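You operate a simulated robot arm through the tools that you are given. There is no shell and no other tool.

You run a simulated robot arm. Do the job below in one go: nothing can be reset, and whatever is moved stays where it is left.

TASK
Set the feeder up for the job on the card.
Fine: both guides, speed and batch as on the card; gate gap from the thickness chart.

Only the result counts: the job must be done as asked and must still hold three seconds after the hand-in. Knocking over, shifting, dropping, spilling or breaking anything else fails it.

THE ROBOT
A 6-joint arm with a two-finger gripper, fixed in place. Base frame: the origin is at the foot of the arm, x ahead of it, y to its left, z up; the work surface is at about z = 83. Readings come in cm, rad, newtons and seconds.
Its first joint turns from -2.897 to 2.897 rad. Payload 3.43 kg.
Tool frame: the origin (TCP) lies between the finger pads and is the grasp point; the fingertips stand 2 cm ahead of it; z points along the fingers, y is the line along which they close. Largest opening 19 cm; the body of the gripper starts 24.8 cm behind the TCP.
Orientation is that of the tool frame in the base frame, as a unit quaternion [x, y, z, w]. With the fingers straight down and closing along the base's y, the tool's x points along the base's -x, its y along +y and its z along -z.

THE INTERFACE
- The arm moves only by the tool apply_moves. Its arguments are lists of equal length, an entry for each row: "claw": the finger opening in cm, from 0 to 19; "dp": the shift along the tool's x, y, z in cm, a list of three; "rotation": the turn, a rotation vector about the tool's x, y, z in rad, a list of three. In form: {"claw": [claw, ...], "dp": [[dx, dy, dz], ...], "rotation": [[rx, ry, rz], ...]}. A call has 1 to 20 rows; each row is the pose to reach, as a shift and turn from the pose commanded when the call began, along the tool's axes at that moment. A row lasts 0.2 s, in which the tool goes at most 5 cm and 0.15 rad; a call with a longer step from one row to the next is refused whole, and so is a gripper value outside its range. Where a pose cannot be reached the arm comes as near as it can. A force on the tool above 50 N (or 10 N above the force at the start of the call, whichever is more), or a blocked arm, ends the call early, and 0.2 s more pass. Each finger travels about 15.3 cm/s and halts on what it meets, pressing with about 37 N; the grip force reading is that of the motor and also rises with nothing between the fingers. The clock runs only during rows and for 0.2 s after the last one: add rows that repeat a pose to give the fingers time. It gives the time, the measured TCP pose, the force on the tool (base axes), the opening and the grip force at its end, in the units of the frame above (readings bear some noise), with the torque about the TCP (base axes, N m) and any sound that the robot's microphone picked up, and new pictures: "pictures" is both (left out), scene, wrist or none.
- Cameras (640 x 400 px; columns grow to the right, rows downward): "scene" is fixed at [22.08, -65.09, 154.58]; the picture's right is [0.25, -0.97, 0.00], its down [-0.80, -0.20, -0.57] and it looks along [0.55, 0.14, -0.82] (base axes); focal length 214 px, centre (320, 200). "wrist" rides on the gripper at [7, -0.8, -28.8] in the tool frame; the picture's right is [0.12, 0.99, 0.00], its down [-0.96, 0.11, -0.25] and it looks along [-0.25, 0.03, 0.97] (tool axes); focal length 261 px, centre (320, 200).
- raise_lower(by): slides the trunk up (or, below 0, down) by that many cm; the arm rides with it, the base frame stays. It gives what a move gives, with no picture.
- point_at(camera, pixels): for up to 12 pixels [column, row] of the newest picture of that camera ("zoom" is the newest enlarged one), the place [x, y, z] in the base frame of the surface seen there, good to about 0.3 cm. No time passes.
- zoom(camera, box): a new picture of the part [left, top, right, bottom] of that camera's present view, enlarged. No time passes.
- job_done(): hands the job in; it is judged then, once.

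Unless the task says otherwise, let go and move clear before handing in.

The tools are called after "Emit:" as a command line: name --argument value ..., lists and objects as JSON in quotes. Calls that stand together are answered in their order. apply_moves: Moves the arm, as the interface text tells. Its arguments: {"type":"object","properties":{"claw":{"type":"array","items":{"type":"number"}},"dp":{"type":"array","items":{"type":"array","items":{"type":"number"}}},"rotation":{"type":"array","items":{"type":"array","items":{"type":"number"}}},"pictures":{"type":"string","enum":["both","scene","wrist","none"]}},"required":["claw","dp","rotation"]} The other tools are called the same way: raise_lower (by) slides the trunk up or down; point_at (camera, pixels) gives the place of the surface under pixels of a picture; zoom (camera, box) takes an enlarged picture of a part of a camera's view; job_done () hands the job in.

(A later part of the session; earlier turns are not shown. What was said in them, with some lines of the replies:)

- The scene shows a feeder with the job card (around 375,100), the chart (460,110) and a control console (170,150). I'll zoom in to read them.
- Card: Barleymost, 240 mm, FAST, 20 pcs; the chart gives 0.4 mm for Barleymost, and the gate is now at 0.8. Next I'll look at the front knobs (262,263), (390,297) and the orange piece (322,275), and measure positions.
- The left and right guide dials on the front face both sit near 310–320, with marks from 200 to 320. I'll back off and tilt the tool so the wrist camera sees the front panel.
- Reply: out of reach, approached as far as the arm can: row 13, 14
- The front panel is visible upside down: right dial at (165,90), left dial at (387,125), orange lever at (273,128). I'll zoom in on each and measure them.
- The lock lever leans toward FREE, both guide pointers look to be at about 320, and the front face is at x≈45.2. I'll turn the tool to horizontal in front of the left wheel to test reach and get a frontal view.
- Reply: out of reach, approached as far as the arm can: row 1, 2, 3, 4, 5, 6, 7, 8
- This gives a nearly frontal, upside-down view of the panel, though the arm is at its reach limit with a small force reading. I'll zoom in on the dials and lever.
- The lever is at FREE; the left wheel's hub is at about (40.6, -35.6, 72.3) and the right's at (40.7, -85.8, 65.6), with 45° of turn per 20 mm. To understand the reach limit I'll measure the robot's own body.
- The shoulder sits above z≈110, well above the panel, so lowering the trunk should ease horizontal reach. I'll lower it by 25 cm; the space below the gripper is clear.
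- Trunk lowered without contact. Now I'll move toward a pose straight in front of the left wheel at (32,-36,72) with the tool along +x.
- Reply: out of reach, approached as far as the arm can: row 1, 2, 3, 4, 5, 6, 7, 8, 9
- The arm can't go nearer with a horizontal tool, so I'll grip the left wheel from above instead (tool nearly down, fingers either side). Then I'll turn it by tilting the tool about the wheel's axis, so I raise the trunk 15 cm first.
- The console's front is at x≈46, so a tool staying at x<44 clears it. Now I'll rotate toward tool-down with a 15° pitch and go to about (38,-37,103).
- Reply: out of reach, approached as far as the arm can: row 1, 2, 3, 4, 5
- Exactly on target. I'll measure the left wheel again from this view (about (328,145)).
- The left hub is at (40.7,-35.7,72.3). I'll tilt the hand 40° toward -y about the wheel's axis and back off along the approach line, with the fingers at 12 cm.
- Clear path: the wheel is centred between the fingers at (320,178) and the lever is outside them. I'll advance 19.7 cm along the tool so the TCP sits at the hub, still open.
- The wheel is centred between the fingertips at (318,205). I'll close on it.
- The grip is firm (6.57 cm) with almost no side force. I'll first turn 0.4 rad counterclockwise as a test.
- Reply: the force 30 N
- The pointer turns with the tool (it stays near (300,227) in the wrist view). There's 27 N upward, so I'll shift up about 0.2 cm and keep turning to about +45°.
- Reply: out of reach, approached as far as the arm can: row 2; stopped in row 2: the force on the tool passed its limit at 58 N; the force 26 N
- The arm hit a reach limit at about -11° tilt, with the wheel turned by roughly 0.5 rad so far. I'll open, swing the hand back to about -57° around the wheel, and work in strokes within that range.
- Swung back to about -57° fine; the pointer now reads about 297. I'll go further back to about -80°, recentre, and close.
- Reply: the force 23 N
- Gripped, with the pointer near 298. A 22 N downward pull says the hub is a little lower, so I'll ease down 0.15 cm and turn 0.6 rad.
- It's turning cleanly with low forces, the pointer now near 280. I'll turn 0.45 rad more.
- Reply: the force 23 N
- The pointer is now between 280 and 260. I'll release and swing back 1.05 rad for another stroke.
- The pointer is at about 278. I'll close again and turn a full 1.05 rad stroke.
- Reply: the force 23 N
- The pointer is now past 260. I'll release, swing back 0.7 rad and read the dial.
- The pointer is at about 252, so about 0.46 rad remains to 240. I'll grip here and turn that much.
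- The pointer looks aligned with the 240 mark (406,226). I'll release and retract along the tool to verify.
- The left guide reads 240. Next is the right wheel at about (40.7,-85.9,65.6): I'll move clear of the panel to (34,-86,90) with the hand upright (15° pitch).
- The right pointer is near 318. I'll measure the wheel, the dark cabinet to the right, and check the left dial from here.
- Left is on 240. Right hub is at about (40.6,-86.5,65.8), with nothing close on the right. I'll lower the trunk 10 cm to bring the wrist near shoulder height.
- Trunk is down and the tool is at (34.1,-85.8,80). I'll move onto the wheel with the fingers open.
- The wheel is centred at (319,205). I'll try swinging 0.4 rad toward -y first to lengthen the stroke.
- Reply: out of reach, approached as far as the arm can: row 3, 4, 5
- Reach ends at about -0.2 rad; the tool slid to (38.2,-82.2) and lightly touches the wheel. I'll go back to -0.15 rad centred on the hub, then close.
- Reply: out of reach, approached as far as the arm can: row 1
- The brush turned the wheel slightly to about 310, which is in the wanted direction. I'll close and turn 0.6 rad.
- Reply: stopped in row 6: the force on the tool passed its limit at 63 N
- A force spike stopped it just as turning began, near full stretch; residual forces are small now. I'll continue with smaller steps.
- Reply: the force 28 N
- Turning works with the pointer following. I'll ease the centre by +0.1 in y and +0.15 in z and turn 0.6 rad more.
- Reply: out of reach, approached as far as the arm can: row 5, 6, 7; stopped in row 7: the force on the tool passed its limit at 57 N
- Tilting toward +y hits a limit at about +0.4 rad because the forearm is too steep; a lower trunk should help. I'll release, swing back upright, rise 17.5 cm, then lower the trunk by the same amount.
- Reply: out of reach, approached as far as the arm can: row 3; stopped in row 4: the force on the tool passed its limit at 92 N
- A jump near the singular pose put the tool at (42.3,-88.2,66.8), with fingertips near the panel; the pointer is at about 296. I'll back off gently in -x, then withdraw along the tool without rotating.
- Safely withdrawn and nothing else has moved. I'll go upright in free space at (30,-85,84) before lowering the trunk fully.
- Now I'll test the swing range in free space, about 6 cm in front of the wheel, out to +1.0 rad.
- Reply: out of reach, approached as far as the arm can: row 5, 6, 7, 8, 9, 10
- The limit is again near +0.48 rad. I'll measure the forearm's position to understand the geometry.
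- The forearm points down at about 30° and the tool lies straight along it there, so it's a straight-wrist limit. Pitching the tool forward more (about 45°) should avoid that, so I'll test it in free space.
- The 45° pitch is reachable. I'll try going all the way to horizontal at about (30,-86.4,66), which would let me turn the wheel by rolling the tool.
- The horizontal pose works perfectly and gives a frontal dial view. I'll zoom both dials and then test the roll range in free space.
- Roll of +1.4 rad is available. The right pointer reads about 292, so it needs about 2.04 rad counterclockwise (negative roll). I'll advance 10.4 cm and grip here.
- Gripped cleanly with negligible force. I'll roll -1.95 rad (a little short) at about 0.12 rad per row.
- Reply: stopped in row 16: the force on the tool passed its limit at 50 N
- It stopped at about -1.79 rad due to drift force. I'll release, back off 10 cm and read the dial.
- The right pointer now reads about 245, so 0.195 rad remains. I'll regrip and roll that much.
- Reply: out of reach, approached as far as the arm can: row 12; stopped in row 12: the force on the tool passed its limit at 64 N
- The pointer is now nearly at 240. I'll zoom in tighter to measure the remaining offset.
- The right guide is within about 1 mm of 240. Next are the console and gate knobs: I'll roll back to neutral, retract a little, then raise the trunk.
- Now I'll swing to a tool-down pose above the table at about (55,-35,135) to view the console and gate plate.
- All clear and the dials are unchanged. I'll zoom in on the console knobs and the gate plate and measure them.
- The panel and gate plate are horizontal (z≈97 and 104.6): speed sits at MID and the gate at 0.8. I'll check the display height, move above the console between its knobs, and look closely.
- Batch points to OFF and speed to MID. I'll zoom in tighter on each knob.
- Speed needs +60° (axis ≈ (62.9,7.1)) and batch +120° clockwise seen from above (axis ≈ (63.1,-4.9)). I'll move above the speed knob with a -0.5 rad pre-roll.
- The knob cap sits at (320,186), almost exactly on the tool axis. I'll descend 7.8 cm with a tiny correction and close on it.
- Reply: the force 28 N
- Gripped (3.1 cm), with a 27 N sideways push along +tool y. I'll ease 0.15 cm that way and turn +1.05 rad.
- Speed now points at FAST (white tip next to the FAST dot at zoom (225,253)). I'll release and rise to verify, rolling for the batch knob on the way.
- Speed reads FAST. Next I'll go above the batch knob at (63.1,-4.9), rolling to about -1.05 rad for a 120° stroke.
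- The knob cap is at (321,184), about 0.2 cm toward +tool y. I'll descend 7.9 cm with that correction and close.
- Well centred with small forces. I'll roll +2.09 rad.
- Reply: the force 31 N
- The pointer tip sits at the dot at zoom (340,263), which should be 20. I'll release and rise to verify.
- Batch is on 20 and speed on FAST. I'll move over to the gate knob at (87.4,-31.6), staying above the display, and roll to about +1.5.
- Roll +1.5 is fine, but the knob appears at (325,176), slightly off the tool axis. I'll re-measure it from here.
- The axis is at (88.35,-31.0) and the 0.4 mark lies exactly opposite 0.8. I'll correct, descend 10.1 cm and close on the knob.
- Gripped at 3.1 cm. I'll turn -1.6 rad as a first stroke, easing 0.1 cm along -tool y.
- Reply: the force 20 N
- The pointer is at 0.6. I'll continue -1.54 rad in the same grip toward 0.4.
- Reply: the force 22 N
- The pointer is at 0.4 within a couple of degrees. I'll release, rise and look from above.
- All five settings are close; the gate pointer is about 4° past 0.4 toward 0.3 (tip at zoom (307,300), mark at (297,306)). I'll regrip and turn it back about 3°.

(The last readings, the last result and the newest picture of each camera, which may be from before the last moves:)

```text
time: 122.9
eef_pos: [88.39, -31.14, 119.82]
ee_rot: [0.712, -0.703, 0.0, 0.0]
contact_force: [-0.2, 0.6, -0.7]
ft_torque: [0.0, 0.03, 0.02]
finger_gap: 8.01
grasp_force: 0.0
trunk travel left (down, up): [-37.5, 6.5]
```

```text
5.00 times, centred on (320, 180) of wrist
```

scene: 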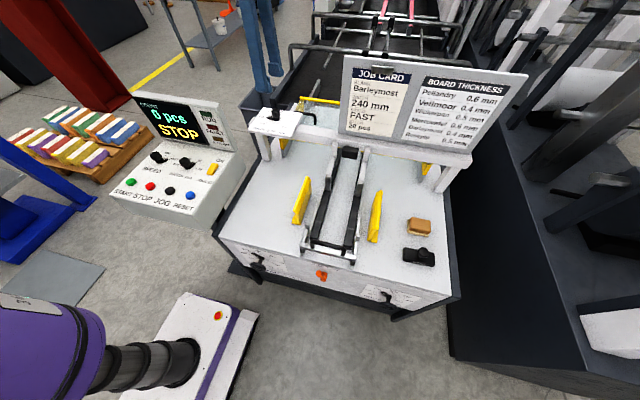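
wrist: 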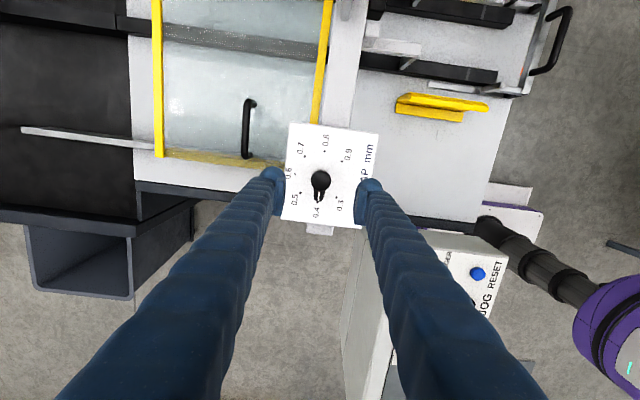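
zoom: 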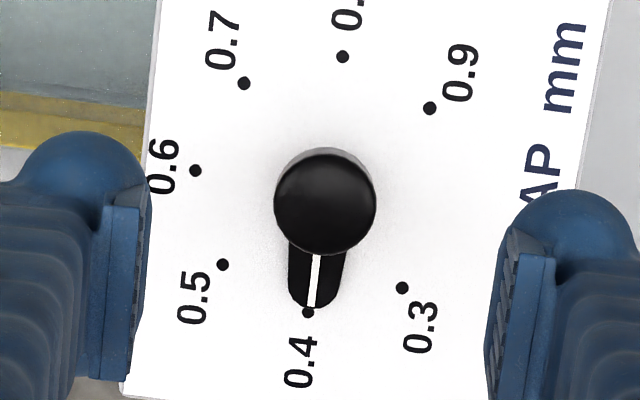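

The gate pointer is now within about 2° of 0.4, which is good. I'll roll back and go to a raised front view to check the left dial precisely.

Emit:
apply_moves --claw '[8, 8, 8, 8, 8, 8, 8, 8, 8, 8, 8, 8, 8]' --dp '[[0, 0, -4], [0, 0.5, -8], [0.3, 3, -11], [0.7, 6, -13], [1.1, 9, -15], [1.5, 12, -15], [1.9, 15, -15], [2.3, 18, -15], [2.7, 21, -15], [3, 23.5, -15], [3.4, 26, -15], [3.7, 28, -15], [3.7, 28, -15]]' --rotation '[[0, 0, 0.13], [0, 0, 0.26], [0, 0, 0.39], [0, 0, 0.53], [0, 0, 0.66], [0, 0, 0.79], [0, 0, 0.92], [0, 0, 1.05], [0, 0, 1.18], [0, 0, 1.32], [0, 0, 1.45], [0, 0, 1.58], [0, 0, 1.58]]' --pictures "none"

```text
time: 125.7
eef_pos: [60.02, -34.87, 134.63]
ee_rot: [-0.002, 1.0, 0.001, 0.001]
contact_force: [-0.1, -0.2, 0.7]
ft_torque: [-0.01, 0.04, 0.01]
finger_gap: 7.99
grasp_force: 0.0
trunk travel left (down, up): [-37.5, 6.5]
```

Neutral tool-down pose reached. I'll move to (34,-45,104) with a 0.65 rad pitch to view both dials.

Emit:
apply_moves --claw '[8, 8, 8, 8, 8, 8, 8, 8, 8, 8, 8]' --dp '[[2.6, -1, 3], [5.2, -2, 6.1], [7.8, -3, 9.2], [10.4, -4, 12.2], [13, -5, 15.3], [15.6, -6, 18.4], [18.2, -7, 21.4], [20.8, -8, 24.5], [23.4, -9, 27.5], [26, -10, 30.6], [26, -10, 30.6]]' --rotation '[[0, -0.065, 0], [0, -0.13, 0], [0, -0.195, 0], [0, -0.26, 0], [0, -0.325, 0], [0, -0.39, 0], [0, -0.455, 0], [0, -0.52, 0], [0, -0.585, 0], [0, -0.65, 0], [0, -0.65, 0]]' --pictures "wrist"

```text
time: 128.1
eef_pos: [34.34, -46.19, 105.11]
ee_rot: [-0.002, 0.948, 0.008, 0.318]
contact_force: [0.9, -0.2, 0.4]
ft_torque: [0.04, 0.02, 0.04]
finger_gap: 8.0
grasp_force: 0.0
out of reach, approached as far as the arm can: row 10, 11
trunk travel left (down, up): [-37.5, 6.5]
```

wrist: 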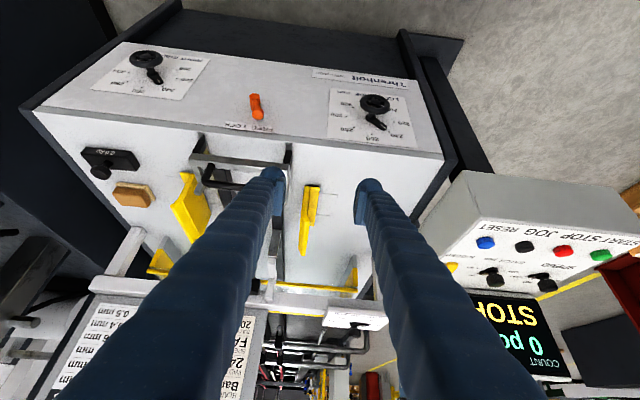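

Emit:
zoom --camera "wrist" --box '[325, 80, 420, 155]'

Emit:
zoom --camera "wrist" --box '[90, 40, 215, 110]'

```text
5.33 times, centred on (372, 118) of wrist
```

zoom: 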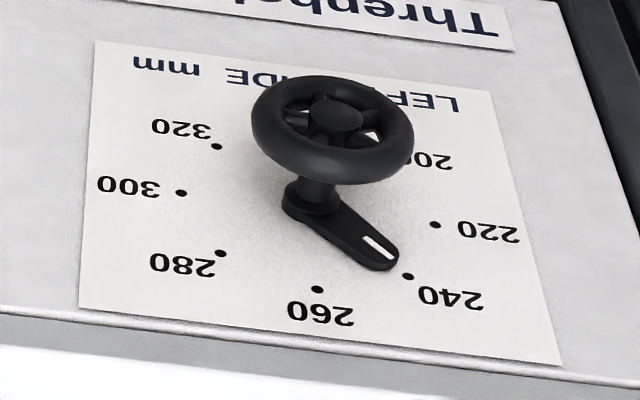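

```text
5.12 times, centred on (152, 75) of wrist
```

zoom: 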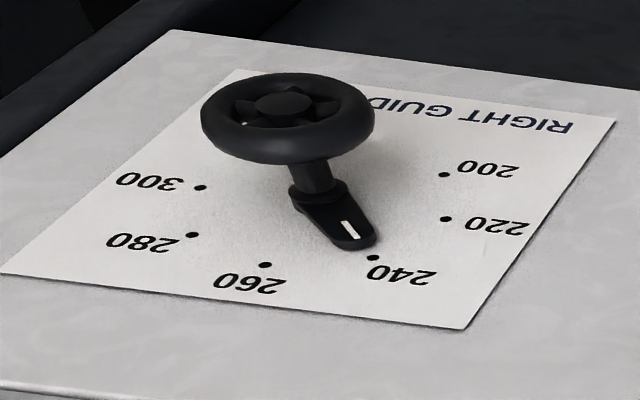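

From this raised view the left pointer may be a few mm high (its line falls slightly on the 260 side of the mark). I'll lower the trunk 25 cm for a flatter, closer look.

Emit:
raise_lower --by -25

Emit:
apply_moves --claw '[8]' --dp '[[0, 0, 0]]' --rotation '[[0, 0, 0]]' --pictures "wrist"

Emit:
zoom --camera "wrist" --box '[335, 110, 455, 210]'

```text
time: 130.7
eef_pos: [34.24, -46.07, 80.0]
ee_rot: [-0.002, 0.948, 0.007, 0.317]
contact_force: [0.5, -0.1, 0.0]
ft_torque: [-0.01, 0.04, -0.01]
finger_gap: 8.0
grasp_force: 0.1
trunk travel left (down, up): [-12.5, 31.5]
```

```text
time: 131.1
eef_pos: [34.29, -46.04, 80.05]
ee_rot: [-0.002, 0.948, 0.007, 0.318]
contact_force: [0.1, 0.7, -0.1]
ft_torque: [-0.01, 0.03, -0.01]
finger_gap: 8.0
grasp_force: 0.0
trunk travel left (down, up): [-12.5, 31.5]
```

wrist: 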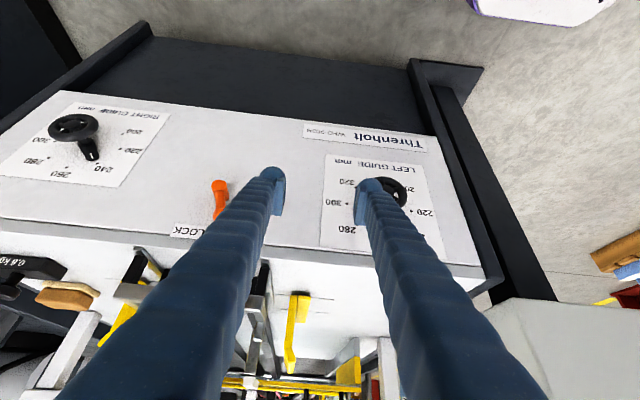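

```text
4.00 times, centred on (395, 160) of wrist
```

zoom: 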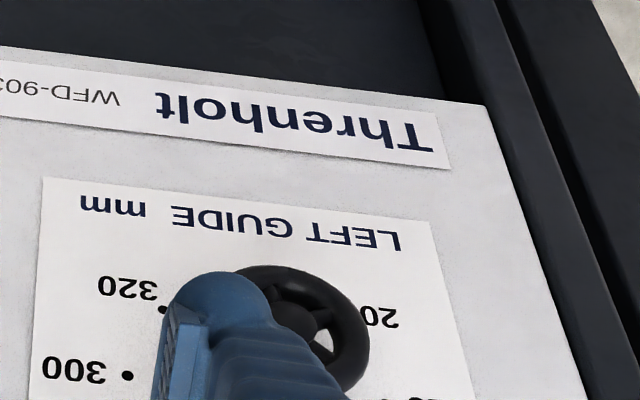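

The right finger hides the left dial here. I'll open the fingers wide and shift 6 cm toward +y, and zoom the right dial in the meantime.

Emit:
zoom --camera "wrist" --box '[10, 90, 170, 200]'

Emit:
apply_moves --claw '[12, 17, 19, 19, 19]' --dp '[[0, 2, 0], [0, 4, 0], [0, 6, 0], [0, 6, 0], [0, 6, 0]]' --rotation '[[0, 0, 0], [0, 0, 0], [0, 0, 0], [0, 0, 0], [0, 0, 0]]' --pictures "wrist"

Emit:
zoom --camera "wrist" --box '[300, 140, 420, 240]'

```text
3.64 times, centred on (90, 145) of wrist
```

zoom: 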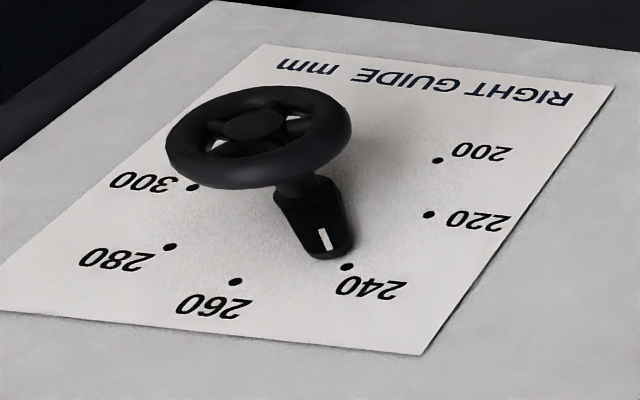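

```text
time: 132.3
eef_pos: [34.67, -41.72, 82.22]
ee_rot: [-0.001, 0.949, 0.016, 0.314]
contact_force: [0.4, -0.1, -0.6]
ft_torque: [0.0, 0.0, -0.02]
finger_gap: 18.98
grasp_force: 0.0
out of reach, approached as far as the arm can: row 1, 2, 3, 4, 5
trunk travel left (down, up): [-12.5, 31.5]
```

wrist: 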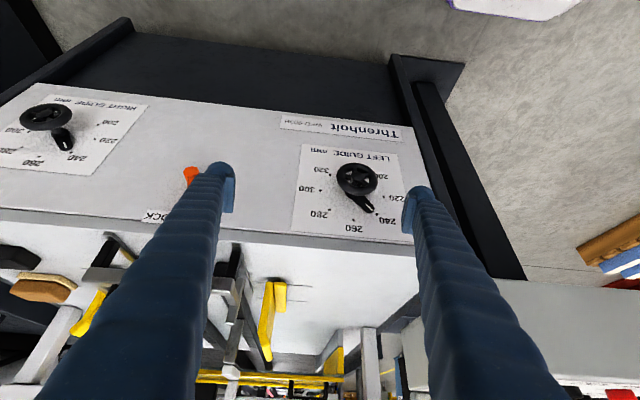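

```text
4.00 times, centred on (360, 190) of wrist
```

zoom: 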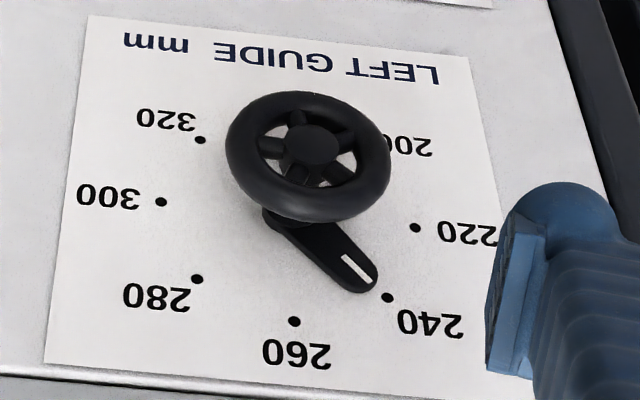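

Left reads about 242.5 and right about 241, so I'll nudge the left by about 5° using the same from-above grip. First I raise the trunk 15 cm and return to the tilted approach pose.

Emit:
raise_lower --by 15

Emit:
apply_moves --claw '[17, 15, 13, 12, 12, 12, 12, 12]' --dp '[[0.8, -0.95, 1.2], [1.6, -1.9, 2.4], [2.4, -2.9, 3.6], [3.2, -3.8, 4.7], [4, -4.8, 5.9], [4.8, -5.7, 7.1], [5.6, -6.7, 8.3], [5.6, -6.7, 8.3]]' --rotation '[[-0.086, 0.051, 0.043], [-0.172, 0.103, 0.087], [-0.258, 0.154, 0.13], [-0.344, 0.206, 0.173], [-0.43, 0.257, 0.216], [-0.516, 0.309, 0.26], [-0.602, 0.36, 0.303], [-0.602, 0.36, 0.303]]' --pictures "wrist"

```text
time: 134.0
eef_pos: [34.82, -41.69, 97.15]
ee_rot: [-0.001, 0.949, 0.017, 0.314]
contact_force: [-0.6, -0.1, 0.2]
ft_torque: [0.03, 0.01, 0.03]
finger_gap: 18.99
grasp_force: 0.0
trunk travel left (down, up): [-27.5, 16.5]
```

```text
time: 135.8
eef_pos: [35.23, -48.08, 87.08]
ee_rot: [0.044, 0.93, 0.343, 0.122]
contact_force: [-0.9, -1.2, -1.0]
ft_torque: [0.11, 0.02, 0.04]
finger_gap: 12.02
grasp_force: 0.0
trunk travel left (down, up): [-27.5, 16.5]
```

wrist: 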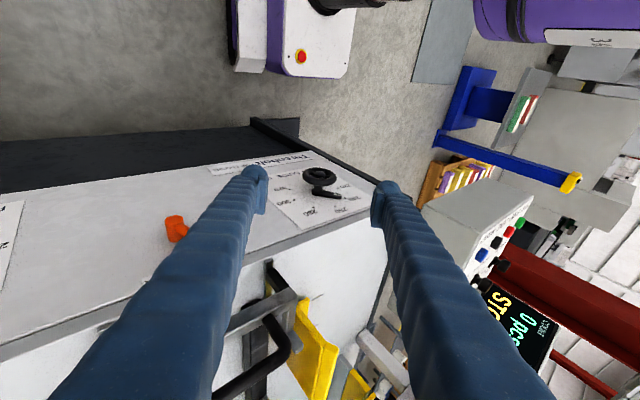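

Same approach pose as before. I'll advance 20 cm to the wheel and close.

Emit:
apply_moves --claw '[12, 12, 12, 12, 12, 12, 12, 8.5, 7, 5, 3, 3]' --dp '[[0.02, -0.02, 3.3], [0.05, -0.05, 6.6], [0.08, -0.08, 9.9], [0.1, -0.1, 13.2], [0.13, -0.12, 16.6], [0.16, -0.15, 20], [0.16, -0.15, 20], [0.16, -0.15, 20], [0.16, -0.15, 20], [0.16, -0.15, 20], [0.16, -0.15, 20], [0.16, -0.15, 20]]' --rotation '[[0, 0, 0], [0, 0, 0], [0, 0, 0], [0, 0, 0], [0, 0, 0], [0, 0, 0], [0, 0, 0], [0, 0, 0], [0, 0, 0], [0, 0, 0], [0, 0, 0], [0, 0, 0]]' --pictures "wrist"

Emit:
zoom --camera "wrist" --box '[250, 150, 400, 310]'

```text
time: 138.4
eef_pos: [40.23, -35.64, 72.37]
ee_rot: [0.043, 0.931, 0.342, 0.122]
contact_force: [8.7, 26.7, 22.0]
ft_torque: [0.11, -0.05, 0.07]
finger_gap: 6.56
grasp_force: 45.6
trunk travel left (down, up): [-27.5, 16.5]
```

wrist: 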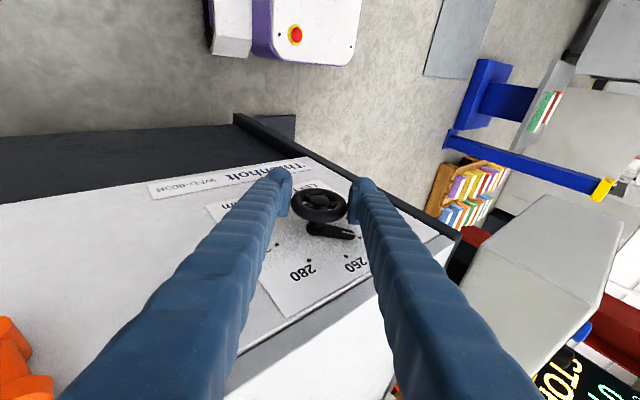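

```text
2.50 times, centred on (325, 230) of wrist
```

zoom: 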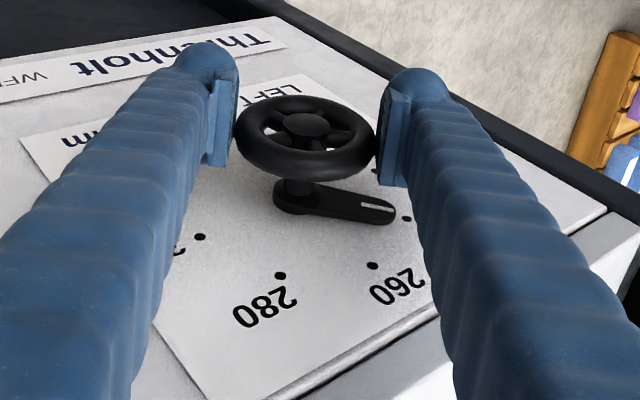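

Gripped; the wheel centre pulls along +tool y, so I'll ease 0.2 cm that way and turn +0.09 rad.

Emit:
apply_moves --claw '[3, 3, 3, 3, 3]' --dp '[[0, 0.12, 0], [0, 0.2, 0], [0, 0.2, 0], [0, 0.2, 0], [0, 0.2, 0]]' --rotation '[[0, 0, 0], [0.03, 0, -0.008], [0.06, 0, -0.016], [0.087, 0, -0.023], [0.087, 0, -0.023]]' --pictures "none"

Emit:
apply_moves --claw '[8, 11, 12, 12, 12, 12, 12, 12, 12]' --dp '[[0, 0, 0], [0, 0, 0], [0, 0, 0], [0, 0, -4], [0, 0, -8], [0, 0, -12], [0, 0, -16], [0, 0, -20], [0, 0, -20]]' --rotation '[[0, 0, 0], [0, 0, 0], [0, 0, 0], [0, 0, 0], [0, 0, 0], [0, 0, 0], [0, 0, 0], [0, 0, 0], [0, 0, 0]]' --pictures "wrist"

```text
time: 139.6
eef_pos: [40.23, -35.62, 72.34]
ee_rot: [0.038, 0.946, 0.297, 0.125]
contact_force: [-4.0, 5.8, 27.1]
ft_torque: [0.05, -0.25, 0.49]
finger_gap: 6.53
grasp_force: 44.8
trunk travel left (down, up): [-27.5, 16.5]
```

```text
time: 141.6
eef_pos: [34.94, -46.58, 88.18]
ee_rot: [0.038, 0.946, 0.299, 0.124]
contact_force: [-0.6, 0.3, -0.6]
ft_torque: [-0.02, -0.02, -0.01]
finger_gap: 12.0
grasp_force: 0.0
trunk travel left (down, up): [-27.5, 16.5]
```

wrist: 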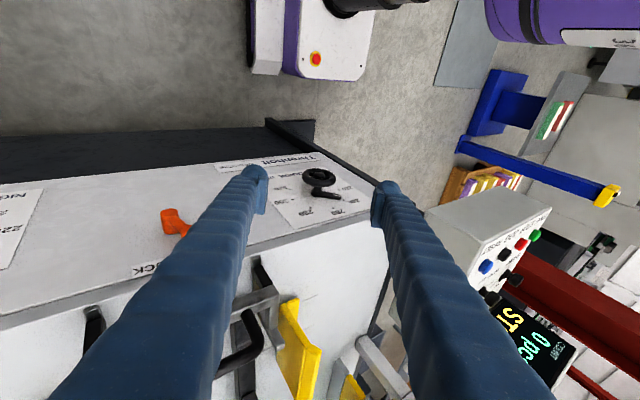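

Released and withdrawn. I'll return to the same viewing pose as before to re-read the left dial.

Emit:
apply_moves --claw '[14, 17, 19, 19, 19, 19, 19]' --dp '[[-0.2, 1.5, -0.8], [-0.3, 2.9, -1.5], [-0.5, 4.4, -2.3], [-0.7, 5.9, -3], [-0.8, 7.3, -3.8], [-1, 8.8, -4.5], [-1, 8.8, -4.5]]' --rotation '[[0.092, -0.061, -0.045], [0.184, -0.123, -0.089], [0.276, -0.184, -0.134], [0.368, -0.245, -0.178], [0.46, -0.307, -0.223], [0.552, -0.368, -0.267], [0.552, -0.368, -0.267]]' --pictures "none"

Emit:
raise_lower --by -15

Emit:
apply_moves --claw '[19]' --dp '[[0, 0, 0]]' --rotation '[[0, 0, 0]]' --pictures "wrist"

Emit:
zoom --camera "wrist" --box '[300, 140, 420, 240]'

```text
time: 143.2
eef_pos: [35.02, -42.81, 97.74]
ee_rot: [-0.001, 0.95, 0.006, 0.313]
contact_force: [-0.1, 0.4, 0.4]
ft_torque: [-0.04, 0.0, -0.04]
finger_gap: 18.99
grasp_force: 0.2
out of reach, approached as far as the arm can: row 6, 7
trunk travel left (down, up): [-27.5, 16.5]
```

```text
time: 145.0
eef_pos: [35.07, -42.87, 82.69]
ee_rot: [-0.001, 0.95, 0.006, 0.313]
contact_force: [-0.4, 0.3, -0.3]
ft_torque: [0.01, -0.02, 0.02]
finger_gap: 19.04
grasp_force: 0.1
trunk travel left (down, up): [-12.5, 31.5]
```

```text
time: 145.4
eef_pos: [34.93, -42.99, 82.7]
ee_rot: [-0.001, 0.95, 0.006, 0.312]
contact_force: [0.3, -0.5, 0.2]
ft_torque: [-0.02, 0.0, 0.03]
finger_gap: 19.0
grasp_force: 0.0
trunk travel left (down, up): [-12.5, 31.5]
```

wrist: 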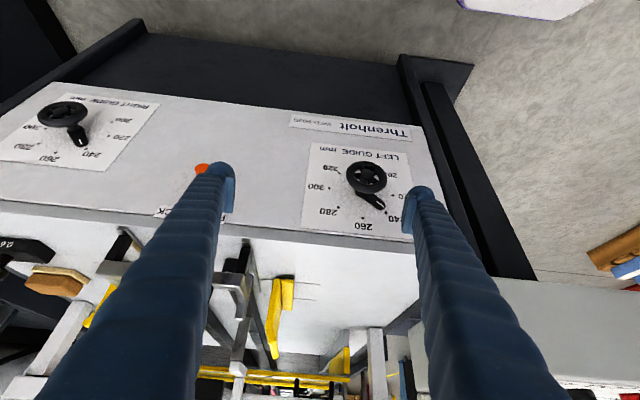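

```text
4.00 times, centred on (360, 190) of wrist
```

zoom: 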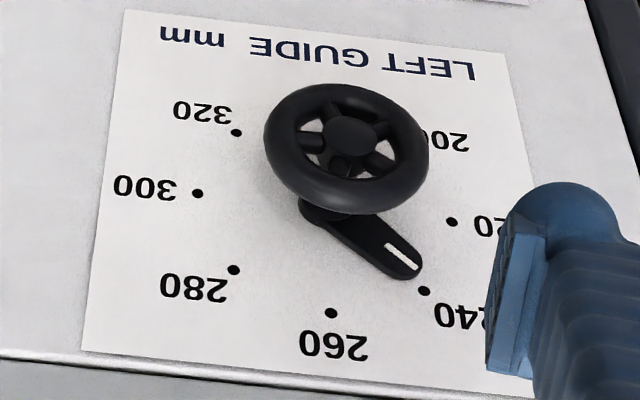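

The left dial now reads 240 within about 1 mm, and the right about 241. I'll raise the trunk to move clear and do a final check of everything.

Emit:
raise_lower --by 25

Emit:
apply_moves --claw '[19, 19, 19, 19, 19, 19, 19]' --dp '[[0, -1, -4], [0, -2, -8], [0, -4, -12], [0, -6, -16], [0, -8, -20], [0, -9, -23], [0, -9, -23]]' --rotation '[[0, 0.1, 0], [0, 0.2, 0], [0, 0.3, 0], [0, 0.4, 0], [0, 0.5, 0], [0, 0.63, 0], [0, 0.63, 0]]'

Emit:
zoom --camera "scene" --box '[210, 90, 470, 320]'

Emit:
zoom --camera "scene" --box '[120, 85, 250, 205]'

Emit:
zoom --camera "scene" --box '[295, 255, 350, 295]'

Emit:
point_at --camera "scene" --pixels '[[306, 180], [380, 192], [418, 225], [417, 255]]'

```text
time: 147.9
eef_pos: [35.05, -42.95, 107.63]
ee_rot: [0.0, 0.95, 0.006, 0.312]
contact_force: [-0.2, 0.1, -0.4]
ft_torque: [-0.03, 0.02, 0.02]
finger_gap: 19.0
grasp_force: 0.0
trunk travel left (down, up): [-37.5, 6.5]
```

```text
time: 149.5
eef_pos: [21.36, -52.39, 126.18]
ee_rot: [-0.001, 1.0, 0.005, 0.003]
contact_force: [-0.8, -0.3, -0.6]
ft_torque: [0.02, -0.08, -0.01]
finger_gap: 19.0
grasp_force: 0.0
trunk travel left (down, up): [-37.5, 6.5]
```

scene: 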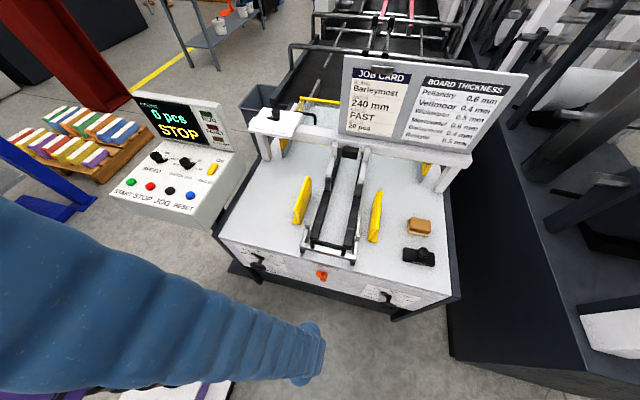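
wrist: 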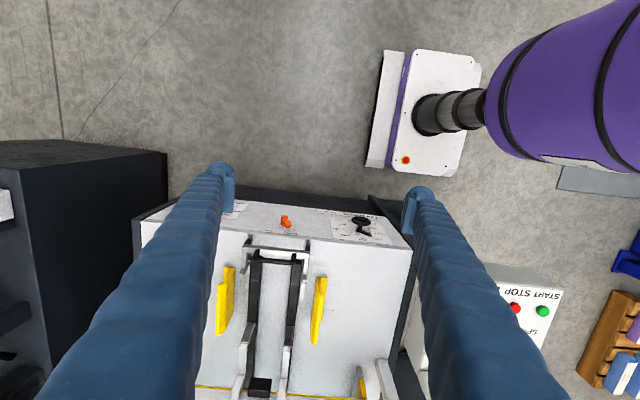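

```text
1.74 times, centred on (340, 205) of scene
```

zoom: 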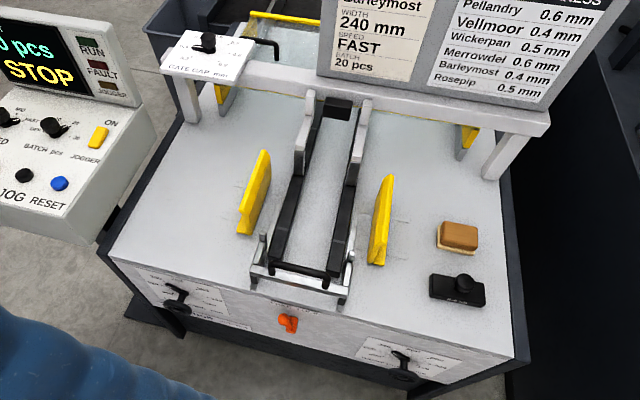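

```text
3.33 times, centred on (185, 145) of scene
```

zoom: 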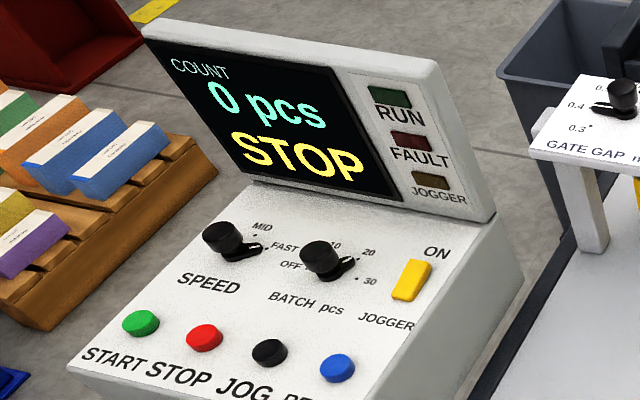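

```text
10.00 times, centred on (322, 275) of scene
```

zoom: 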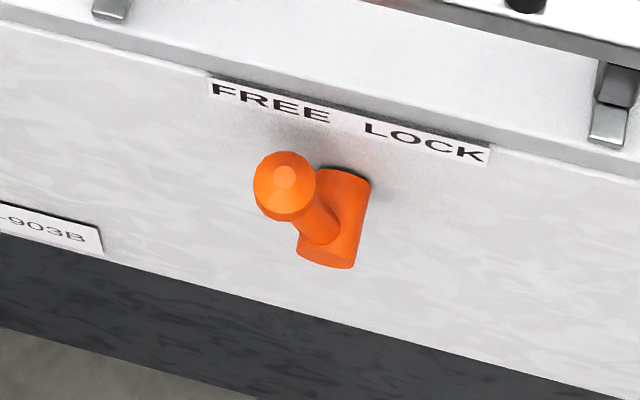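

```text
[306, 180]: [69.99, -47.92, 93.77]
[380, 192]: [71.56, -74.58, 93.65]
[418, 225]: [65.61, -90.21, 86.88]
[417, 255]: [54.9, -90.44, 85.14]
```

All settings hold: both guides are at 240 (symmetric at y -47.9 and -74.6), speed FAST, batch 20 and gate 0.4. The weight and block are unmoved, the lever is as found, and the gripper is clear, so I hand in.

Emit:
job_done

```text
The job is handed in.
```

I set the feeder up for the Barleymost job and handed it in; no verdict came back. Readings below are by eye from the camera pictures.

| Setting | Required | Final reading |
|---|---|---|
| Left guide | 240 mm | about 239–240 mm |
| Right guide | 240 mm | about 241 mm |
| Speed | FAST | FAST |
| Batch | 20 pcs | 20 |
| Gate gap | 0.4 mm (Barleymost on the thickness chart) | 0.4 mm, pointer within about 2° of the mark |

- **Contact with the machine:** While I was working the right guide wheel, the arm jumped near the edge of its reach. It hit the machine with about 92 N, probably the fingertips against the front panel. The later pictures showed nothing out of place.
- **Not changed:** The guide lock lever was at FREE when I started, and I left it there because the card doesn't mention it. I did not press any console buttons. The weight and wooden block on the table have not moved.
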